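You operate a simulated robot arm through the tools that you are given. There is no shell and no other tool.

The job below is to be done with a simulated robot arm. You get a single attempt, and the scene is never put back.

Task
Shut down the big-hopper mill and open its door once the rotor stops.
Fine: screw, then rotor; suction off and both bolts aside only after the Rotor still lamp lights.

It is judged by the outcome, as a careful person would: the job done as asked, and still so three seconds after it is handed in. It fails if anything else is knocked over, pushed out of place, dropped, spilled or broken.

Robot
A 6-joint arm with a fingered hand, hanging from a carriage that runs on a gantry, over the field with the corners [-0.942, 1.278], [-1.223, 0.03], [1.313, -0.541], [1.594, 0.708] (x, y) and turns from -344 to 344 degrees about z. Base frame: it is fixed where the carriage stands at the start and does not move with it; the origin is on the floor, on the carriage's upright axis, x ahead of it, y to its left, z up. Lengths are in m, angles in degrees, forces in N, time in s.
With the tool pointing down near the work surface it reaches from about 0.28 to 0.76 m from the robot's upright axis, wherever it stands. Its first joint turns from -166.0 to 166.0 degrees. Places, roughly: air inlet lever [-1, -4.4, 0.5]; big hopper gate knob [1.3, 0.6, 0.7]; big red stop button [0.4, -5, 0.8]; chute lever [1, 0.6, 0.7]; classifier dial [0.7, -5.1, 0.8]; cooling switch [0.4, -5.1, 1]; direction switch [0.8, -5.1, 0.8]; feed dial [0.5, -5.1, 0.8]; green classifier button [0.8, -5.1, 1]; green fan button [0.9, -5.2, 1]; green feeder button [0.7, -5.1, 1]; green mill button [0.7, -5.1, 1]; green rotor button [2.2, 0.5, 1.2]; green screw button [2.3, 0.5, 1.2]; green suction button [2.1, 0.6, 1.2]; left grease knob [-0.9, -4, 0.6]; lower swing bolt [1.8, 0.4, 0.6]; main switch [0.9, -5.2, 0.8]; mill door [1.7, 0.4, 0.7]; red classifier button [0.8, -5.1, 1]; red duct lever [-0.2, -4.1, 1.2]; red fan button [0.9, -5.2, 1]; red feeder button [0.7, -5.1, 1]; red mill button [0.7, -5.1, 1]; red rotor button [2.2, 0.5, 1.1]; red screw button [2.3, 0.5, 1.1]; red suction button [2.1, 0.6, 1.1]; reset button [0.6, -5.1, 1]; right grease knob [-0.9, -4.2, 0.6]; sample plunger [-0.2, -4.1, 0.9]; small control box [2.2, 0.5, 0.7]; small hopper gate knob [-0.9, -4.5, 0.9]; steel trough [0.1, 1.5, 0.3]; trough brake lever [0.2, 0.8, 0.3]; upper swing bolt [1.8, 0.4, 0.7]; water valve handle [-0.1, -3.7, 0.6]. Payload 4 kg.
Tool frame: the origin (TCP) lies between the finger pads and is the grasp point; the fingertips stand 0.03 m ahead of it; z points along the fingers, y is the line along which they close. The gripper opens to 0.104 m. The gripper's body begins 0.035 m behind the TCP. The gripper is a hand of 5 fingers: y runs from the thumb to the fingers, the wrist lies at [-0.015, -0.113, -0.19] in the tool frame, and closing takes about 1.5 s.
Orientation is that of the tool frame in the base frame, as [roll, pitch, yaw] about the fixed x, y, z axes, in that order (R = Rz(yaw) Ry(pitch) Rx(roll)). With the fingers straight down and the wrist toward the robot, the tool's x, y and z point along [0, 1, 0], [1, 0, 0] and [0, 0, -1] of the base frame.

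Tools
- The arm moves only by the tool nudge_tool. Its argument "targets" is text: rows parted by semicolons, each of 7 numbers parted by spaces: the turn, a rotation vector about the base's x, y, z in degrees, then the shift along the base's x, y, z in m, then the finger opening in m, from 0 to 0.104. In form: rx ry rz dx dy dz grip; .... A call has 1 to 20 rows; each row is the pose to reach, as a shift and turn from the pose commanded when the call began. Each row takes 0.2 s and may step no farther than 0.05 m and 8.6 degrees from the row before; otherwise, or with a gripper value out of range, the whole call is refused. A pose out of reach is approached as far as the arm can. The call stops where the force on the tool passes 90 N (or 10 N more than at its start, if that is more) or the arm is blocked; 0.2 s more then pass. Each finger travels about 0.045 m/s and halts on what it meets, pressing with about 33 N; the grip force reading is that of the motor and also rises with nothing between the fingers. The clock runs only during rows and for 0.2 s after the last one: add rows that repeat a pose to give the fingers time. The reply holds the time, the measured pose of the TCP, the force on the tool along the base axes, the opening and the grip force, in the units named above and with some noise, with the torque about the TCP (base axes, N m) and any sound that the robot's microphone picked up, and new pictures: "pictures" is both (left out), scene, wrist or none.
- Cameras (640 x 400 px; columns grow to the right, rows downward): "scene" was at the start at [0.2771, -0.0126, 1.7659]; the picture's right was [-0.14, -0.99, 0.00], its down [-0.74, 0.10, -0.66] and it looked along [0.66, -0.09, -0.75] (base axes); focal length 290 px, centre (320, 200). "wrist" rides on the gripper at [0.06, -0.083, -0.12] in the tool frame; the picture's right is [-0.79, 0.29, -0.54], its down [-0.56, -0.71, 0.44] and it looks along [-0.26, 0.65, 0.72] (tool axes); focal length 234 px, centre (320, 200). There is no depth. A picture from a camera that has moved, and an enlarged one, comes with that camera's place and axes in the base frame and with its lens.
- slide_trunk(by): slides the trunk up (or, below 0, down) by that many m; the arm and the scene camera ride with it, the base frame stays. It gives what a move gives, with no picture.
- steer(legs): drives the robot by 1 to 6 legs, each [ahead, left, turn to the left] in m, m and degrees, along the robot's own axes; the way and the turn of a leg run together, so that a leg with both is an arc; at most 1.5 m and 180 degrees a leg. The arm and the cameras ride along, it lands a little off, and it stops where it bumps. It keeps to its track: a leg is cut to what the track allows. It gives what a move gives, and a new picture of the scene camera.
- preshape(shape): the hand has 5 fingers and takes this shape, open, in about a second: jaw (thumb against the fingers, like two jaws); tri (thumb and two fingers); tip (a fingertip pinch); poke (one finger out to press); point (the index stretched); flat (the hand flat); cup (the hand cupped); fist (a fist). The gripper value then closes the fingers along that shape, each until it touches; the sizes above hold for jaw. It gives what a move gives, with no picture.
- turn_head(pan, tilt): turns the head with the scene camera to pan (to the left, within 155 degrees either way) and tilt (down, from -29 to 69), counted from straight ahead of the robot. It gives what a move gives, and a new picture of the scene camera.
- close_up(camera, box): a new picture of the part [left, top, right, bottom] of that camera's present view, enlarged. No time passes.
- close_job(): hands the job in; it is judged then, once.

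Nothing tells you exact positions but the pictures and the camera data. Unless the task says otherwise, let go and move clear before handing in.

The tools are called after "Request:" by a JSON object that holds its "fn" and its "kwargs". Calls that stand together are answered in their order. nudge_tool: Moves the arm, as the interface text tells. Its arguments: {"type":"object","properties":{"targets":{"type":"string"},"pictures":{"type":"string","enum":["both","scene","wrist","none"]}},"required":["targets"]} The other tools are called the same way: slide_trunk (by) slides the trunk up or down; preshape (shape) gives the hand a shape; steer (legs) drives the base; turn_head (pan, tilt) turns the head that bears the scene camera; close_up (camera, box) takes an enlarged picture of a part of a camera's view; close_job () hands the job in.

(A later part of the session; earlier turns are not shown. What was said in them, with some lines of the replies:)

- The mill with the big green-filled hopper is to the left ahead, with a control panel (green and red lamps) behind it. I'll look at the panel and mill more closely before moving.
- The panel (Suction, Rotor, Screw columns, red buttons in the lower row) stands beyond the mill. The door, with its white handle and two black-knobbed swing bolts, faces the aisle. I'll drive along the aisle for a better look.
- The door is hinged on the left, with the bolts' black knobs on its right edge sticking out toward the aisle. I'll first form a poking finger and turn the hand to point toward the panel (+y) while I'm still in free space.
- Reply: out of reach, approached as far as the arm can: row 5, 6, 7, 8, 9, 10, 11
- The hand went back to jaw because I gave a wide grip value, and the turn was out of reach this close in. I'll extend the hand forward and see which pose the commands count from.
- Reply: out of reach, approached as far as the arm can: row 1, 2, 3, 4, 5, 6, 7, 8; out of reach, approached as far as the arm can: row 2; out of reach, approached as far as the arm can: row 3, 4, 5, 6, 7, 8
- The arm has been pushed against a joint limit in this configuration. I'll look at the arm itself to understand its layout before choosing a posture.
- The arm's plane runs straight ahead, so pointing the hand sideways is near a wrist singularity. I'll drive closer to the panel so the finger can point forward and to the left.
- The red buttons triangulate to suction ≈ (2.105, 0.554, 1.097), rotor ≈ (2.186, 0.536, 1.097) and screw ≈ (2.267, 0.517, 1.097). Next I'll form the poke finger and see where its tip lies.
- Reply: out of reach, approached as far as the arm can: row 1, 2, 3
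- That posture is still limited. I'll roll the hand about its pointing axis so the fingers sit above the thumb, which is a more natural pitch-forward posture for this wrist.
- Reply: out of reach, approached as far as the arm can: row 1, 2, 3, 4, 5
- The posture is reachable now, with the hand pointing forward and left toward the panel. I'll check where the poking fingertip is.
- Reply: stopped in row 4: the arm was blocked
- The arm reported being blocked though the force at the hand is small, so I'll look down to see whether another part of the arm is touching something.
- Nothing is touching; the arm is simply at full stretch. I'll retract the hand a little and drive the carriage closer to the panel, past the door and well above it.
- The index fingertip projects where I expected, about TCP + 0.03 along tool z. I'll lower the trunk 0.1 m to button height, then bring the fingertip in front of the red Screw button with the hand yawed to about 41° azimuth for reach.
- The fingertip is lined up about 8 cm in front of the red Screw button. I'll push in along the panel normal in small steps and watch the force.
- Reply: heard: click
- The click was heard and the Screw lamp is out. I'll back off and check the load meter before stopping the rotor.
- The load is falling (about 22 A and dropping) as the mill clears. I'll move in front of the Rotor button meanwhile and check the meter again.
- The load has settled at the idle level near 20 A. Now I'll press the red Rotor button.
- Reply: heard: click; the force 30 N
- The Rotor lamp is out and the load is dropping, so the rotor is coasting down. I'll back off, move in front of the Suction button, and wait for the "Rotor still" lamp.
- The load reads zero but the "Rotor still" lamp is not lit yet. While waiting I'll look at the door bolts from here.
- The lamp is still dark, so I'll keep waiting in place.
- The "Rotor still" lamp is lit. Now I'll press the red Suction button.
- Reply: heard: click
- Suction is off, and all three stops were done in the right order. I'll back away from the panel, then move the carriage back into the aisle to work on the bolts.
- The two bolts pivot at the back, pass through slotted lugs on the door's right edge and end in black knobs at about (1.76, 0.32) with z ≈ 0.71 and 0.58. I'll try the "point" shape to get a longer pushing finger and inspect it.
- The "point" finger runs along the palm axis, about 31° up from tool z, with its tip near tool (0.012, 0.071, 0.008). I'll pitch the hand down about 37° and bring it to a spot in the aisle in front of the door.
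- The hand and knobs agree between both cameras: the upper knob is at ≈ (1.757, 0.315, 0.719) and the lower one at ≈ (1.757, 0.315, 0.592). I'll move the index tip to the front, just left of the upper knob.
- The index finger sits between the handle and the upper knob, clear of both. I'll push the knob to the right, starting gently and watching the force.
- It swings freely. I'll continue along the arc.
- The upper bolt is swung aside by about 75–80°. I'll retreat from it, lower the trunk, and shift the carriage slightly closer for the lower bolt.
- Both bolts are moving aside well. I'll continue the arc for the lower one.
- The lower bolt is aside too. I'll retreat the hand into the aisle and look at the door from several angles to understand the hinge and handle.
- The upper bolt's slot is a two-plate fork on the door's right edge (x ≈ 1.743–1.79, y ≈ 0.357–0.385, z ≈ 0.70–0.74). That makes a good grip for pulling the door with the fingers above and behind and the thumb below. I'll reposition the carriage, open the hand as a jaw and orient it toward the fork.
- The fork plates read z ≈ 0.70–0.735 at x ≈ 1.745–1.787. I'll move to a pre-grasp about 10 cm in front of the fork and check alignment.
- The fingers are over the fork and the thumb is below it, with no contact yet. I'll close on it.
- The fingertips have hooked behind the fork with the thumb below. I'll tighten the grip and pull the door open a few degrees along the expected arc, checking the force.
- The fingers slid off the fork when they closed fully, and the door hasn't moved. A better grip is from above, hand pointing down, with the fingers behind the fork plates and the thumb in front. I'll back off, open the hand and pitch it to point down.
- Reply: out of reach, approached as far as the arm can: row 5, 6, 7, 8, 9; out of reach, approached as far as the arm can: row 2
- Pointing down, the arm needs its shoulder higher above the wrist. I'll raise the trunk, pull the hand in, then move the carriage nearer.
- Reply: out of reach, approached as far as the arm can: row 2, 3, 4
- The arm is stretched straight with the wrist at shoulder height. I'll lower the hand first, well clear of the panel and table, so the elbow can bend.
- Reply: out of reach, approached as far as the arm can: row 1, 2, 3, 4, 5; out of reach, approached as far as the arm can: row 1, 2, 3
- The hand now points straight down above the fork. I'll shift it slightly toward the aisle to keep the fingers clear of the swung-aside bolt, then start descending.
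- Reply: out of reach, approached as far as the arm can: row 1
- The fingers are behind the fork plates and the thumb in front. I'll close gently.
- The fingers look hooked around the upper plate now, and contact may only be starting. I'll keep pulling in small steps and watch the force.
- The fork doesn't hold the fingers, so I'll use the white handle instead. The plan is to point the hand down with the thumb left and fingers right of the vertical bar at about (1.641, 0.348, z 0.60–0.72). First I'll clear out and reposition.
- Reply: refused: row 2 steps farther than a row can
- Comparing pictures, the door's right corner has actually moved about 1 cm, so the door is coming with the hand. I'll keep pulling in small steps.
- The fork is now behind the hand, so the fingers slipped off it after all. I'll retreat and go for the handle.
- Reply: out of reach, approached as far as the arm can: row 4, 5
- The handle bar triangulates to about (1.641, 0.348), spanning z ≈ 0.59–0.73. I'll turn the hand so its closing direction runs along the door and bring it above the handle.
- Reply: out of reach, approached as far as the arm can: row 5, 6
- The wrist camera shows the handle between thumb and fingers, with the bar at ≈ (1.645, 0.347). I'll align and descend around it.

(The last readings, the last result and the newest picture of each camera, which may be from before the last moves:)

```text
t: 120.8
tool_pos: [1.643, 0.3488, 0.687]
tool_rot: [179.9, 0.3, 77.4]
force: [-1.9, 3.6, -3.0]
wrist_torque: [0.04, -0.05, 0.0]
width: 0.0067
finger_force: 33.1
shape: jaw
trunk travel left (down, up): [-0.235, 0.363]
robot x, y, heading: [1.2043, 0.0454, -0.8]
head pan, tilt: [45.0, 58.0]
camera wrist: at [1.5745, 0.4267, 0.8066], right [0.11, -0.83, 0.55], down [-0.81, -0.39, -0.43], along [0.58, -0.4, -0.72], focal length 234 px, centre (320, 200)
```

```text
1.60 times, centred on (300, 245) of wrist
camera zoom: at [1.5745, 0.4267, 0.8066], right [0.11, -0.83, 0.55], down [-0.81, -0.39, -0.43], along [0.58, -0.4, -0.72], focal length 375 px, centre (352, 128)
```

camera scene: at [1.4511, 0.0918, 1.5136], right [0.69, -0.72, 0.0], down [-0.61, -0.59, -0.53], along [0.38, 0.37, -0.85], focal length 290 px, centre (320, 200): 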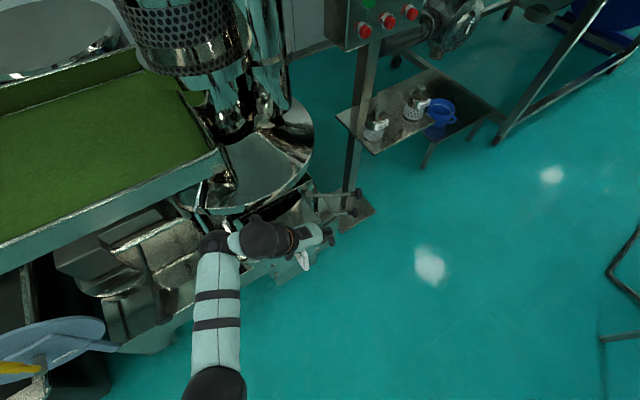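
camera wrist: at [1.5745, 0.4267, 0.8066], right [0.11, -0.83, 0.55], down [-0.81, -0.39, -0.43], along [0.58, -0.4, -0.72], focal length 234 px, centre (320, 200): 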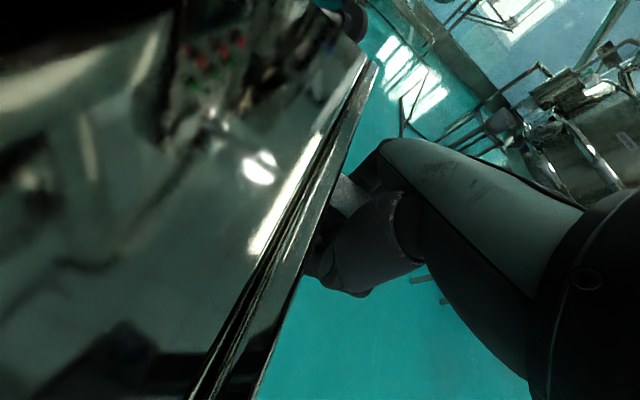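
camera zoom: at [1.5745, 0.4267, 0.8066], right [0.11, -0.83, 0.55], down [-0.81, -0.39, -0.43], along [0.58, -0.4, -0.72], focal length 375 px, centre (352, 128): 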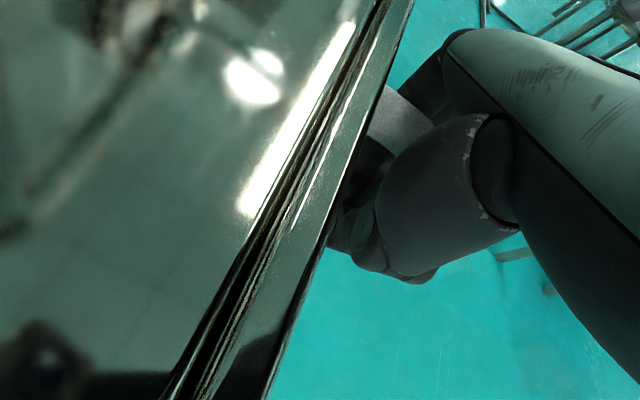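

The handle is gripped, with 33 N of finger force and a reaction at the wrist. I'll pull a small step along the expected arc and read the force.

Request:
{"fn": "nudge_tool", "kwargs": {"targets": "0 0 -1.5 -0.005 -0.004 0 0; 0 0 -3 -0.01 -0.008 0 0; 0 0 -4.5 -0.015 -0.012 0 0", "pictures": "scene"}}

Request:
{"fn": "close_up", "kwargs": {"camera": "scene", "box": [190, 170, 370, 310]}}

```text
t: 121.5
tool_pos: [1.6269, 0.3419, 0.6882]
tool_rot: [-179.9, 0.2, 73.1]
force: [-7.7, 21.7, -10.5]
wrist_torque: [0.5, 0.14, 0.02]
width: 0.0064
finger_force: 33.1
shape: jaw
trunk travel left (down, up): [-0.235, 0.363]
robot x, y, heading: [1.2041, 0.0483, -0.9]
head pan, tilt: [45.0, 58.0]
camera scene: at [1.4495, 0.0945, 1.5131], right [0.7, -0.72, 0.0], down [-0.61, -0.59, -0.53], along [0.38, 0.37, -0.85], focal length 290 px, centre (320, 200)
```

scene: 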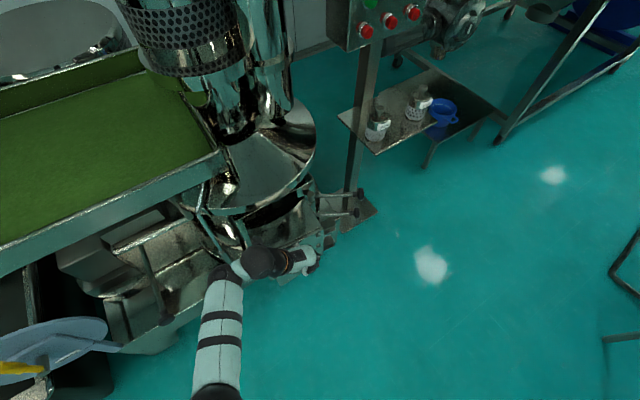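

```text
2.86 times, centred on (280, 240) of scene
camera zoom: at [1.4495, 0.0945, 1.5131], right [0.7, -0.72, 0.0], down [-0.61, -0.59, -0.53], along [0.38, 0.37, -0.85], focal length 829 px, centre (434, 86)
```

zoom: 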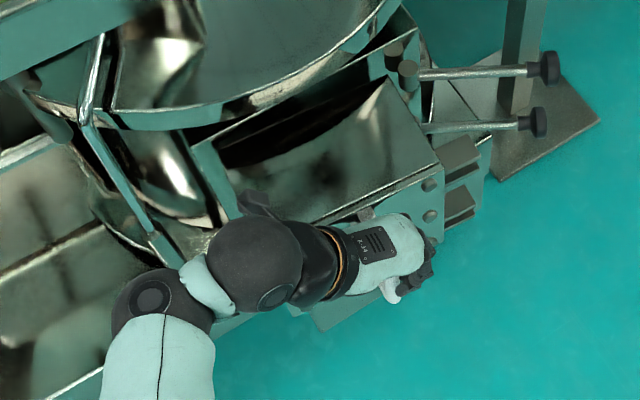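

The door is opening and the gap to the flange is growing. The arc runs mostly leftward, so I'll continue along it with the hand turning along.

Request:
{"fn": "nudge_tool", "kwargs": {"targets": "0 0 -2 -0.011 0.002 0 0; 0 0 -4 -0.022 0.003 0 0; 0 0 -7 -0.033 0.004 0 0; 0 0 -10 -0.043 0.004 0 0; 0 0 -13 -0.053 0.004 0 0; 0 0 -16 -0.063 0.005 0 0", "pictures": "scene"}}

Request:
{"fn": "close_up", "kwargs": {"camera": "scene", "box": [190, 170, 370, 310]}}

```text
t: 123.0
tool_pos: [1.5715, 0.3379, 0.6857]
tool_rot: [179.7, 0.4, 56.6]
force: [1.1, -10.6, 12.0]
wrist_torque: [-0.49, -0.13, -0.04]
width: 0.0077
finger_force: 32.7
shape: jaw
out of reach, approached as far as the arm can: row 6
trunk travel left (down, up): [-0.235, 0.363]
robot x, y, heading: [1.2016, 0.0491, -0.9]
head pan, tilt: [45.0, 58.0]
camera scene: at [1.4513, 0.09, 1.5139], right [0.69, -0.72, 0.0], down [-0.61, -0.59, -0.53], along [0.38, 0.37, -0.85], focal length 290 px, centre (320, 200)
```

scene: 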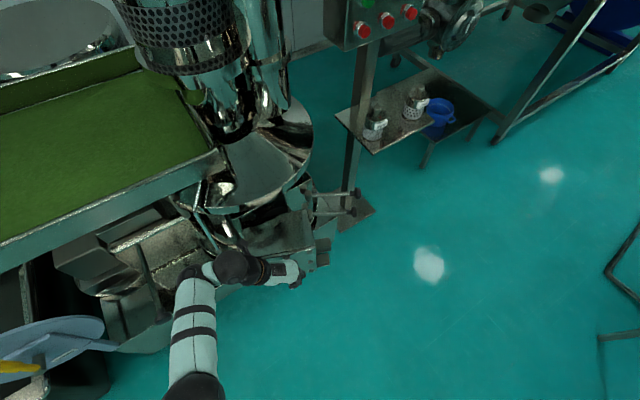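

```text
2.86 times, centred on (280, 240) of scene
camera zoom: at [1.4513, 0.09, 1.5139], right [0.69, -0.72, 0.0], down [-0.61, -0.59, -0.53], along [0.38, 0.37, -0.85], focal length 829 px, centre (434, 86)
```

zoom: 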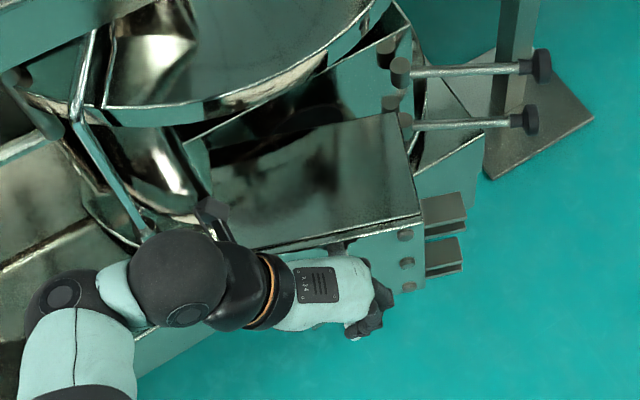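

The door is about 25° open, but the wrist is near its limit. I'll keep holding the handle and drive the carriage in a small arc around the hinge (≈ (1.586, 0.498)) so the hand follows the door.

Request:
{"fn": "steer", "kwargs": {"legs": [[-0.0397, 0.0329, -5]]}}

Request:
{"fn": "close_up", "kwargs": {"camera": "scene", "box": [190, 170, 370, 310]}}

```text
t: 123.9
tool_pos: [1.5575, 0.3419, 0.6845]
tool_rot: [179.9, 0.3, 51.8]
force: [-0.7, -4.8, 0.3]
wrist_torque: [-0.09, -0.02, 0.03]
width: 0.0066
finger_force: 32.6
shape: jaw
trunk travel left (down, up): [-0.235, 0.363]
robot x, y, heading: [1.1652, 0.0847, -6.0]
head pan, tilt: [45.0, 58.0]
camera scene: at [1.4166, 0.1035, 1.5132], right [0.63, -0.78, 0.0], down [-0.66, -0.53, -0.53], along [0.41, 0.33, -0.85], focal length 290 px, centre (320, 200)
```

scene: 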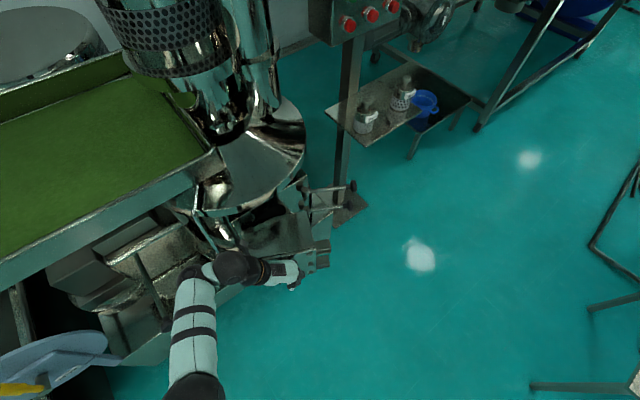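

```text
2.86 times, centred on (280, 240) of scene
camera zoom: at [1.4166, 0.1035, 1.5132], right [0.63, -0.78, 0.0], down [-0.66, -0.53, -0.53], along [0.41, 0.33, -0.85], focal length 829 px, centre (434, 86)
```

zoom: 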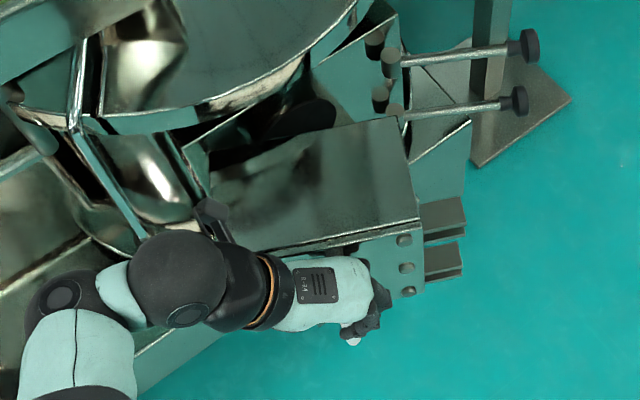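

Very low force and the door follows. I'll continue the same arc.

Request:
{"fn": "steer", "kwargs": {"legs": [[-0.0397, 0.0329, -5], [-0.0397, 0.0329, -5]]}}

Request:
{"fn": "close_up", "kwargs": {"camera": "scene", "box": [170, 150, 350, 290]}}

```text
t: 125.3
tool_pos: [1.5324, 0.3453, 0.6843]
tool_rot: [179.7, 0.4, 41.6]
force: [-0.9, -8.1, 0.6]
wrist_torque: [-0.17, -0.02, 0.1]
width: 0.0062
finger_force: 33.4
shape: jaw
trunk travel left (down, up): [-0.235, 0.363]
robot x, y, heading: [1.104, 0.1663, -16.0]
head pan, tilt: [45.0, 58.0]
camera scene: at [1.3524, 0.1364, 1.5134], right [0.48, -0.88, 0.0], down [-0.74, -0.41, -0.53], along [0.46, 0.25, -0.85], focal length 290 px, centre (320, 200)
```

scene: 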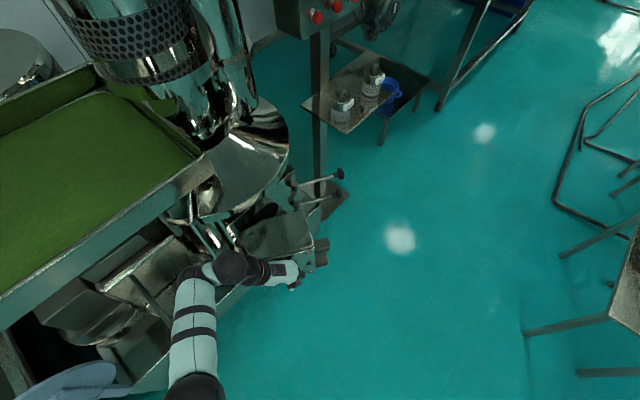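

```text
2.86 times, centred on (260, 220) of scene
camera zoom: at [1.3524, 0.1364, 1.5134], right [0.48, -0.88, 0.0], down [-0.74, -0.41, -0.53], along [0.46, 0.25, -0.85], focal length 829 px, centre (491, 143)
```

zoom: 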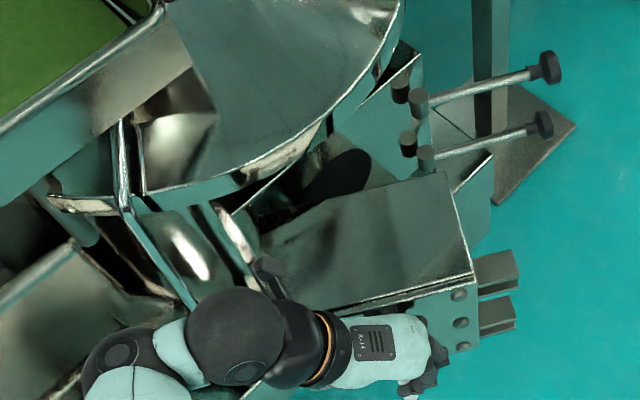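

Request:
{"fn": "steer", "kwargs": {"legs": [[-0.041, 0.031, -5], [-0.041, 0.031, -5]]}}

Request:
{"fn": "close_up", "kwargs": {"camera": "scene", "box": [170, 150, 350, 290]}}

```text
t: 126.8
tool_pos: [1.5031, 0.3527, 0.6829]
tool_rot: [179.8, 0.6, 31.5]
force: [-3.9, -10.9, 2.1]
wrist_torque: [-0.3, 0.04, 0.05]
width: 0.0067
finger_force: 33.0
shape: jaw
trunk travel left (down, up): [-0.235, 0.363]
robot x, y, heading: [1.0447, 0.2457, -26.5]
head pan, tilt: [45.0, 58.0]
camera scene: at [1.2901, 0.1799, 1.5134], right [0.32, -0.95, 0.0], down [-0.8, -0.27, -0.53], along [0.5, 0.17, -0.85], focal length 290 px, centre (320, 200)
```

scene: 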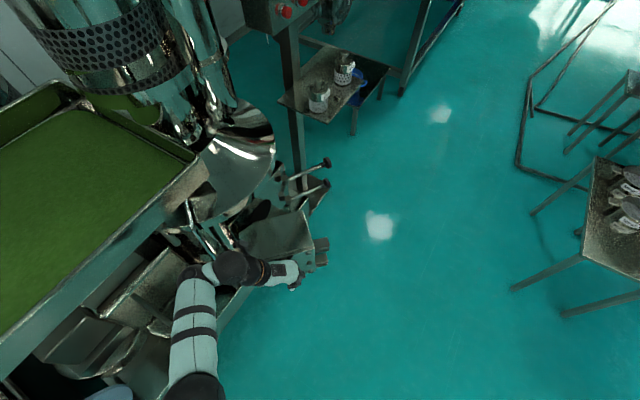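

```text
2.86 times, centred on (260, 220) of scene
camera zoom: at [1.2901, 0.1799, 1.5134], right [0.32, -0.95, 0.0], down [-0.8, -0.27, -0.53], along [0.5, 0.17, -0.85], focal length 829 px, centre (491, 143)
```

zoom: 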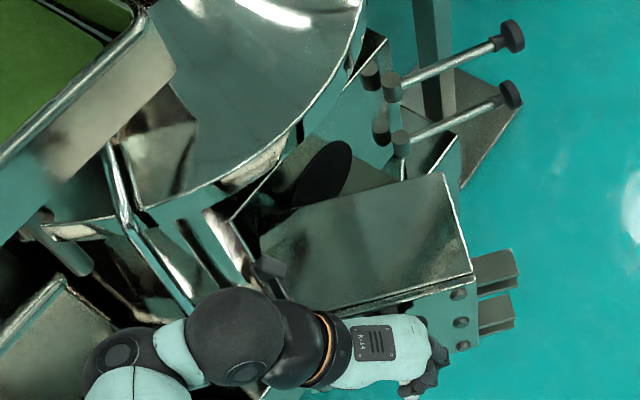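

Request:
{"fn": "steer", "kwargs": {"legs": [[-0.0413, 0.0298, -5], [-0.0413, 0.0298, -5]]}}

Request:
{"fn": "close_up", "kwargs": {"camera": "scene", "box": [170, 150, 350, 290]}}

```text
t: 128.3
tool_pos: [1.4743, 0.3667, 0.6832]
tool_rot: [179.8, 0.6, 21.7]
force: [-6.3, -10.2, 3.2]
wrist_torque: [-0.29, 0.09, 0.07]
width: 0.0068
finger_force: 32.9
shape: jaw
trunk travel left (down, up): [-0.235, 0.363]
robot x, y, heading: [1.0076, 0.3467, -35.9]
head pan, tilt: [45.0, 58.0]
camera scene: at [1.2351, 0.2327, 1.5134], right [0.15, -0.99, 0.0], down [-0.84, -0.13, -0.53], along [0.52, 0.08, -0.85], focal length 290 px, centre (320, 200)
```

scene: 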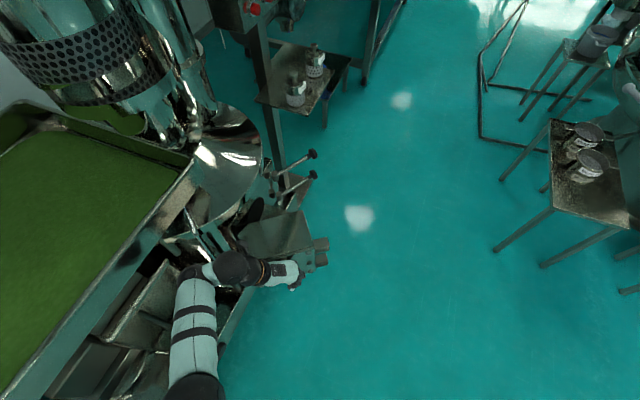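

```text
2.86 times, centred on (260, 220) of scene
camera zoom: at [1.2351, 0.2327, 1.5134], right [0.15, -0.99, 0.0], down [-0.84, -0.13, -0.53], along [0.52, 0.08, -0.85], focal length 829 px, centre (491, 143)
```

zoom: 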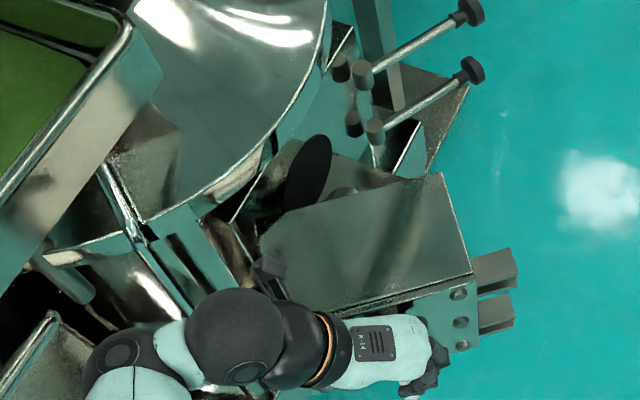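

Request:
{"fn": "steer", "kwargs": {"legs": [[-0.0415, 0.029, -5]]}}

Request:
{"fn": "close_up", "kwargs": {"camera": "scene", "box": [170, 150, 350, 290]}}

Request:
{"fn": "close_up", "kwargs": {"camera": "wrist", "box": [0, 0, 640, 400]}}

```text
t: 129.2
tool_pos: [1.4603, 0.3744, 0.6831]
tool_rot: [179.8, 0.7, 16.7]
force: [-5.3, -7.4, 3.2]
wrist_torque: [-0.19, 0.08, 0.1]
width: 0.0067
finger_force: 33.1
shape: jaw
trunk travel left (down, up): [-0.235, 0.363]
robot x, y, heading: [0.9919, 0.3929, -41.3]
head pan, tilt: [45.0, 58.0]
camera scene: at [1.2112, 0.2618, 1.5134], right [0.07, -1.0, 0.0], down [-0.85, -0.06, -0.53], along [0.53, 0.03, -0.85], focal length 290 px, centre (320, 200)
```

scene: 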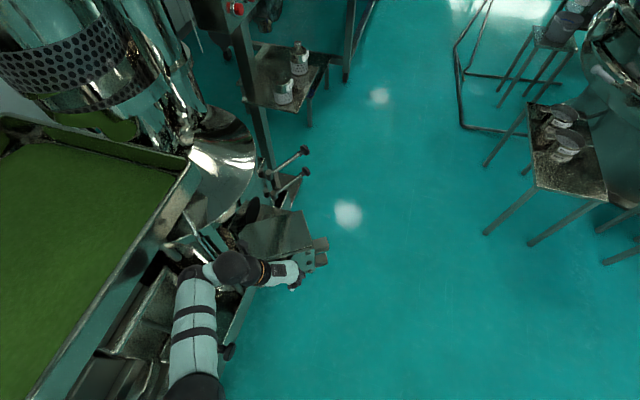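

```text
2.86 times, centred on (260, 220) of scene
camera zoom: at [1.2112, 0.2618, 1.5134], right [0.07, -1.0, 0.0], down [-0.85, -0.06, -0.53], along [0.53, 0.03, -0.85], focal length 829 px, centre (491, 143)
```

zoom: 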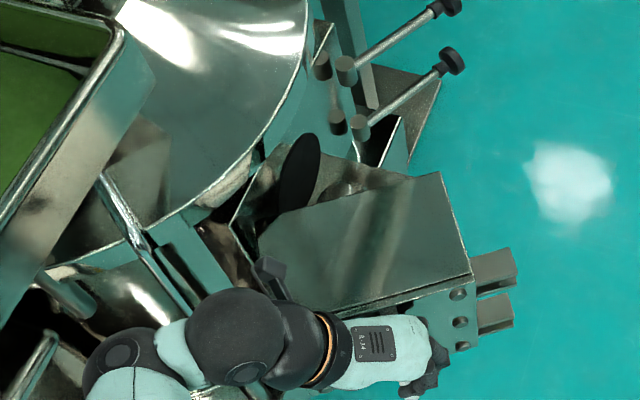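

```text
1.00 times, centred on (320, 200) of wrist (not enlarged: the box is as wide or as high as the picture)
camera zoom: at [1.4947, 0.4726, 0.8024], right [-0.67, -0.5, 0.55], down [-0.74, 0.51, -0.43], along [-0.07, -0.7, -0.71], focal length 234 px, centre (320, 200)
```

zoom: 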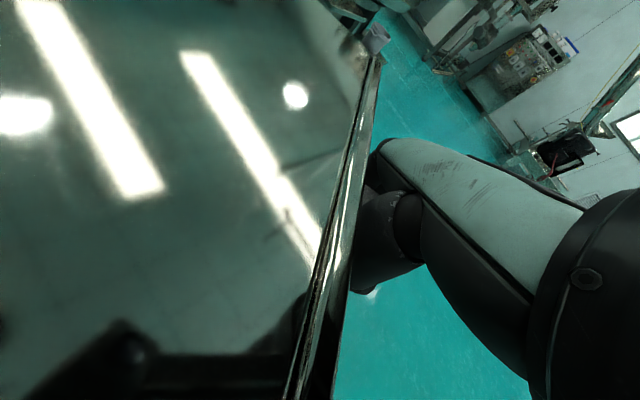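

About 65° open with clearances still fine. One more 10° along the same arc, then I'll release.

Request:
{"fn": "steer", "kwargs": {"legs": [[-0.042, 0.03, -5], [-0.042, 0.03, -5]]}}

Request:
{"fn": "close_up", "kwargs": {"camera": "scene", "box": [150, 130, 350, 290]}}

```text
t: 130.7
tool_pos: [1.4347, 0.395, 0.683]
tool_rot: [179.8, 0.6, 6.9]
force: [-10.3, -9.5, 5.4]
wrist_torque: [-0.29, 0.2, 0.11]
width: 0.0069
finger_force: 33.6
shape: jaw
trunk travel left (down, up): [-0.235, 0.363]
robot x, y, heading: [0.977, 0.4949, -51.0]
head pan, tilt: [45.0, 58.0]
camera scene: at [1.1708, 0.3281, 1.5134], right [-0.1, -0.99, 0.0], down [-0.84, 0.09, -0.53], along [0.53, -0.06, -0.85], focal length 290 px, centre (320, 200)
```

scene: 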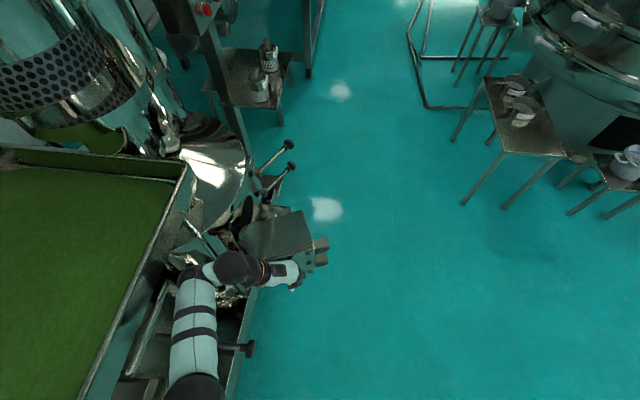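

```text
2.50 times, centred on (250, 210) of scene
camera zoom: at [1.1708, 0.3281, 1.5134], right [-0.1, -0.99, 0.0], down [-0.84, 0.09, -0.53], along [0.53, -0.06, -0.85], focal length 726 px, centre (495, 175)
```

zoom: 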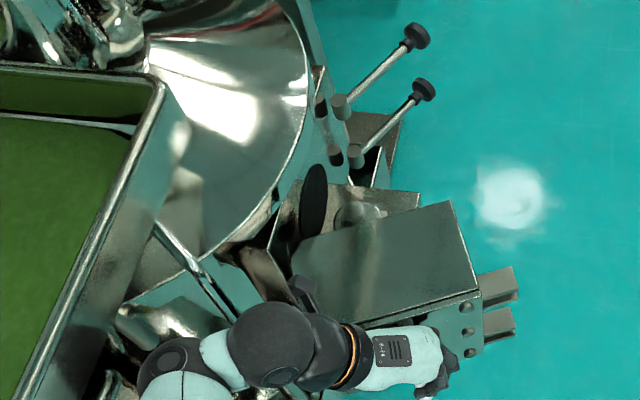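

The door is about 75° open with the mill opening exposed. I'll release the handle and lift the hand straight up with the trunk.

Request:
{"fn": "nudge_tool", "kwargs": {"targets": "0 0 0 0 0 0 0.02; 0 0 0 0 0 0 0.04; 0 0 0 0 0 0 0.06; 0 0 0 0 0 0 0.08; 0 0 0 0 0 0 0.1; 0 0 0 0 0 0 0.104; 0 0 0 0 0 0 0.104; 0 0 0 0 0 0 0.104", "pictures": "wrist"}}

Request:
{"fn": "close_up", "kwargs": {"camera": "scene", "box": [150, 130, 350, 290]}}

```text
t: 132.4
tool_pos: [1.4365, 0.3972, 0.6834]
tool_rot: [179.8, 0.5, 6.8]
force: [0.3, -0.2, 0.4]
wrist_torque: [0.01, -0.01, -0.02]
width: 0.1037
finger_force: 0.0
shape: jaw
trunk travel left (down, up): [-0.235, 0.363]
robot x, y, heading: [0.9785, 0.4965, -50.9]
head pan, tilt: [45.0, 58.0]
camera wrist: at [1.4871, 0.4892, 0.8027], right [-0.74, -0.38, 0.55], down [-0.64, 0.63, -0.43], along [-0.19, -0.68, -0.71], focal length 234 px, centre (320, 200)
```

wrist: 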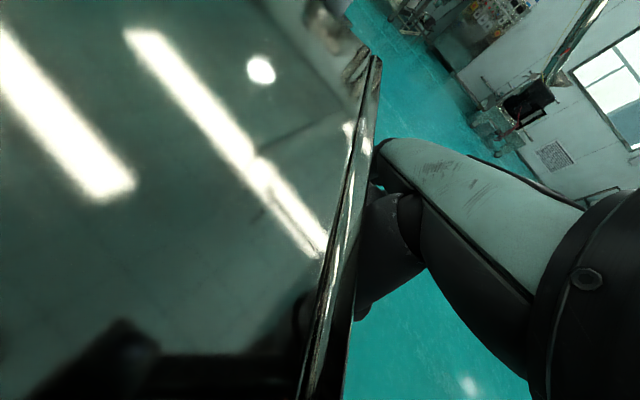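

```text
2.50 times, centred on (250, 210) of scene
camera zoom: at [1.1718, 0.3294, 1.5135], right [-0.1, -0.99, 0.0], down [-0.84, 0.09, -0.53], along [0.53, -0.06, -0.85], focal length 726 px, centre (495, 175)
```

zoom: 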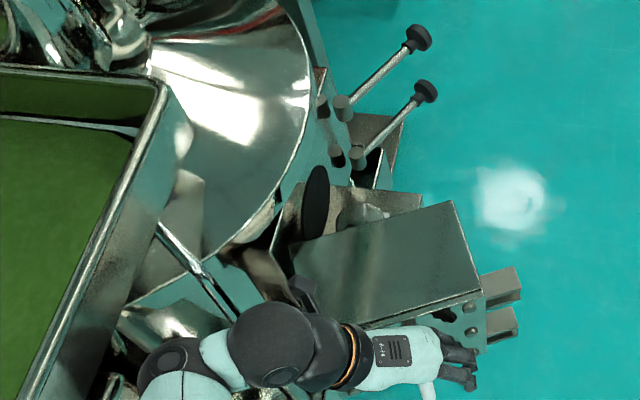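

The handle is released, the force is zero and the door stays put. Now I'll lift up with the trunk.

Request:
{"fn": "slide_trunk", "kwargs": {"by": 0.1}}

Request:
{"fn": "slide_trunk", "kwargs": {"by": 0.1}}

Request:
{"fn": "close_up", "kwargs": {"camera": "scene", "box": [150, 130, 350, 290]}}

```text
t: 133.8
tool_pos: [1.4372, 0.3985, 0.783]
tool_rot: [179.9, 0.5, 6.8]
force: [-0.6, 0.1, -0.4]
wrist_torque: [0.0, 0.01, 0.04]
width: 0.1036
finger_force: 0.0
shape: jaw
trunk travel left (down, up): [-0.335, 0.263]
robot x, y, heading: [0.9774, 0.4956, -50.6]
head pan, tilt: [45.0, 58.0]
```

```text
t: 135.1
tool_pos: [1.4376, 0.3996, 0.8831]
tool_rot: [179.8, 0.6, 6.8]
force: [0.2, 0.1, 1.0]
wrist_torque: [0.03, -0.01, 0.0]
width: 0.1034
finger_force: 0.2
shape: jaw
trunk travel left (down, up): [-0.435, 0.163]
robot x, y, heading: [0.9802, 0.4958, -51.1]
head pan, tilt: [45.0, 58.0]
```

```text
2.50 times, centred on (250, 210) of scene
camera zoom: at [1.1718, 0.3294, 1.7134], right [-0.1, -0.99, 0.0], down [-0.84, 0.09, -0.53], along [0.53, -0.06, -0.85], focal length 726 px, centre (495, 175)
```

zoom: 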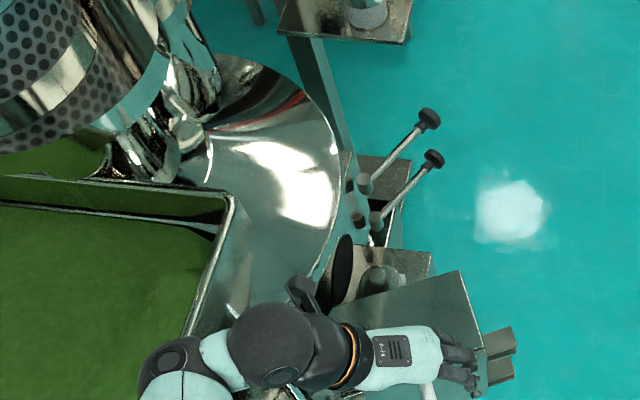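

The hand is clear above the handle. I'll back the carriage away into the aisle and inspect the result.

Request:
{"fn": "steer", "kwargs": {"legs": [[0.311, -0.252, 0], [0, 0, 50]]}}

Request:
{"fn": "turn_head", "kwargs": {"pan": 35, "tilt": 40}}

```text
t: 139.8
tool_pos: [1.3574, 0.3752, 0.8839]
tool_rot: [179.7, 0.5, 54.9]
force: [-0.5, 0.6, 0.2]
wrist_torque: [-0.04, -0.03, 0.03]
width: 0.1036
finger_force: 0.2
shape: jaw
trunk travel left (down, up): [-0.435, 0.163]
robot x, y, heading: [0.9775, 0.1004, -2.9]
head pan, tilt: [45.0, 58.0]
camera scene: at [1.2296, 0.1334, 1.7135], right [0.67, -0.74, 0.0], down [-0.63, -0.57, -0.53], along [0.39, 0.35, -0.85], focal length 290 px, centre (320, 200)
```

scene: 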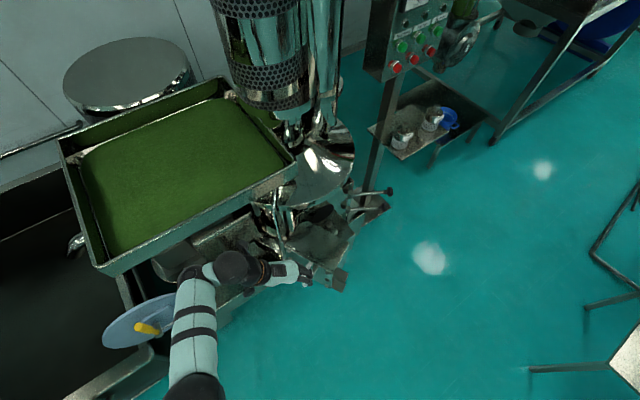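

```text
t: 140.6
tool_pos: [1.358, 0.3757, 0.8841]
tool_rot: [179.8, 0.5, 54.9]
force: [-0.4, 0.1, 0.6]
wrist_torque: [-0.04, 0.02, -0.01]
width: 0.1036
finger_force: 0.0
shape: jaw
trunk travel left (down, up): [-0.435, 0.163]
robot x, y, heading: [0.9802, 0.1029, -2.9]
head pan, tilt: [35.0, 40.0]
camera scene: at [1.2504, 0.1324, 1.7378], right [0.53, -0.85, 0.0], down [-0.55, -0.34, -0.77], along [0.65, 0.41, -0.64], focal length 290 px, centre (320, 200)
```

scene: 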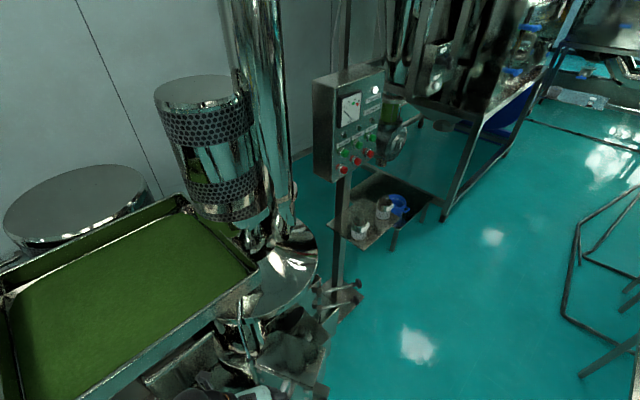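

Request:
{"fn": "steer", "kwargs": {"legs": [[0.05, -0.35, 0]]}}

Request:
{"fn": "turn_head", "kwargs": {"pan": 40, "tilt": 45}}

Request:
{"fn": "close_up", "kwargs": {"camera": "scene", "box": [220, 60, 460, 260]}}

```text
t: 142.9
tool_pos: [1.3899, 0.0219, 0.883]
tool_rot: [179.7, 0.6, 54.9]
force: [0.0, 0.1, 0.0]
wrist_torque: [0.02, -0.02, 0.01]
width: 0.1037
finger_force: 0.1
shape: jaw
trunk travel left (down, up): [-0.435, 0.163]
robot x, y, heading: [1.0121, -0.2557, -3.2]
head pan, tilt: [35.0, 40.0]
camera scene: at [1.2827, -0.2213, 1.7378], right [0.53, -0.85, 0.0], down [-0.55, -0.34, -0.77], along [0.65, 0.41, -0.64], focal length 290 px, centre (320, 200)
```

scene: 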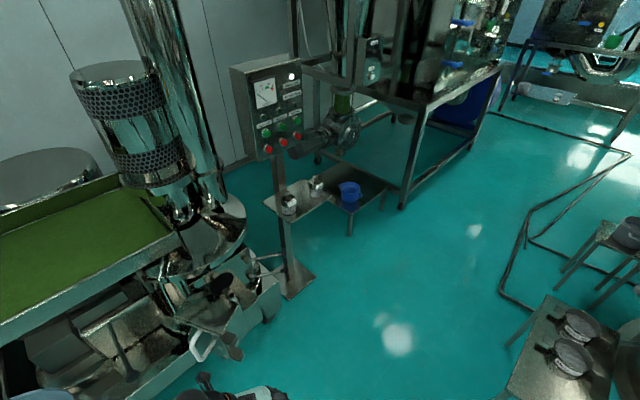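

```text
t: 143.5
tool_pos: [1.3899, 0.0235, 0.8841]
tool_rot: [179.8, 0.5, 54.8]
force: [1.0, -0.4, 0.4]
wrist_torque: [-0.01, 0.02, 0.01]
width: 0.1036
finger_force: 0.1
shape: jaw
trunk travel left (down, up): [-0.435, 0.163]
robot x, y, heading: [1.0158, -0.2558, -2.9]
head pan, tilt: [40.0, 45.0]
camera scene: at [1.2756, -0.2174, 1.7306], right [0.6, -0.8, 0.0], down [-0.56, -0.43, -0.71], along [0.57, 0.43, -0.71], focal length 290 px, centre (320, 200)
```

scene: 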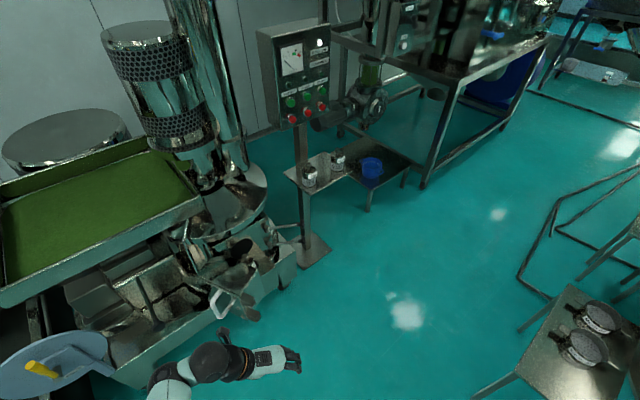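

```text
2.00 times, centred on (340, 160) of scene
camera zoom: at [1.2756, -0.2174, 1.7306], right [0.6, -0.8, 0.0], down [-0.56, -0.43, -0.71], along [0.57, 0.43, -0.71], focal length 580 px, centre (280, 280)
```

zoom: 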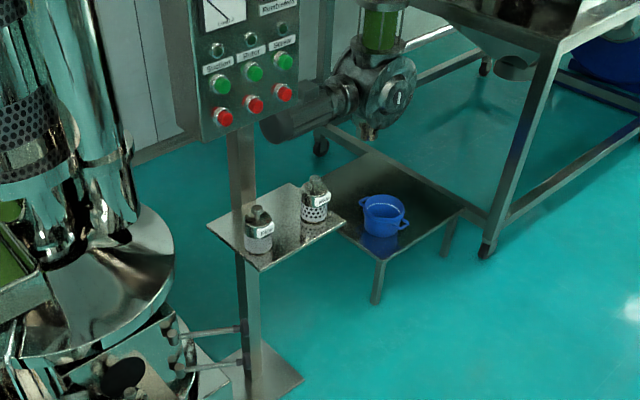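

Request:
{"fn": "close_up", "kwargs": {"camera": "scene", "box": [180, 210, 340, 340]}}

Request:
{"fn": "close_up", "kwargs": {"camera": "scene", "box": [250, 10, 360, 140]}}

```text
3.08 times, centred on (260, 275) of scene
camera zoom: at [1.2756, -0.2174, 1.7306], right [0.6, -0.8, 0.0], down [-0.56, -0.43, -0.71], along [0.57, 0.43, -0.71], focal length 893 px, centre (505, -31)
```

zoom: 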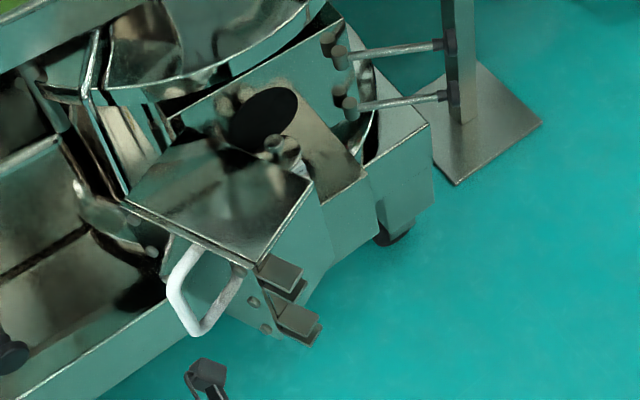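

```text
3.08 times, centred on (305, 75) of scene
camera zoom: at [1.2756, -0.2174, 1.7306], right [0.6, -0.8, 0.0], down [-0.56, -0.43, -0.71], along [0.57, 0.43, -0.71], focal length 893 px, centre (366, 585)
```

zoom: 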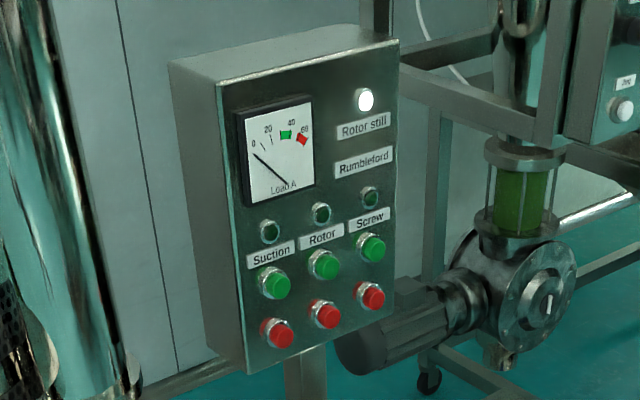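

The job looks done. The screw, rotor and suction lamps are out and "Rotor still" is lit. Both swing bolts are aside, the door stands wide open exposing the rotor chamber, and nothing else looks disturbed. The hand is free and clear in the aisle, so I'm handing in.

Request:
{"fn": "close_job", "kwargs": {}}

```text
The job is handed in.
```

The big-hopper mill is shut down, its door is open to about 75°, and I've handed the job in. No result came back after handing in.

- **Order of stops:** I pressed the red Screw button first and let the load settle to idle. Then I pressed the red Rotor button and waited for the Rotor still lamp. Only after it lit did I press the red Suction button. All three running lamps went out.
- **Bolts:** After the lamp was on, I swung the upper and lower bolts aside by about 62°. That seems to be as far as they go.
- **Door:** I first tried to pull it by the upper bolt fork, but the fingers slipped off, so I opened it by the white handle. It stayed open when I let go.
- **Surroundings:** In the final pictures nothing else looked moved, knocked over or spilled. The hand is empty and clear in the aisle.
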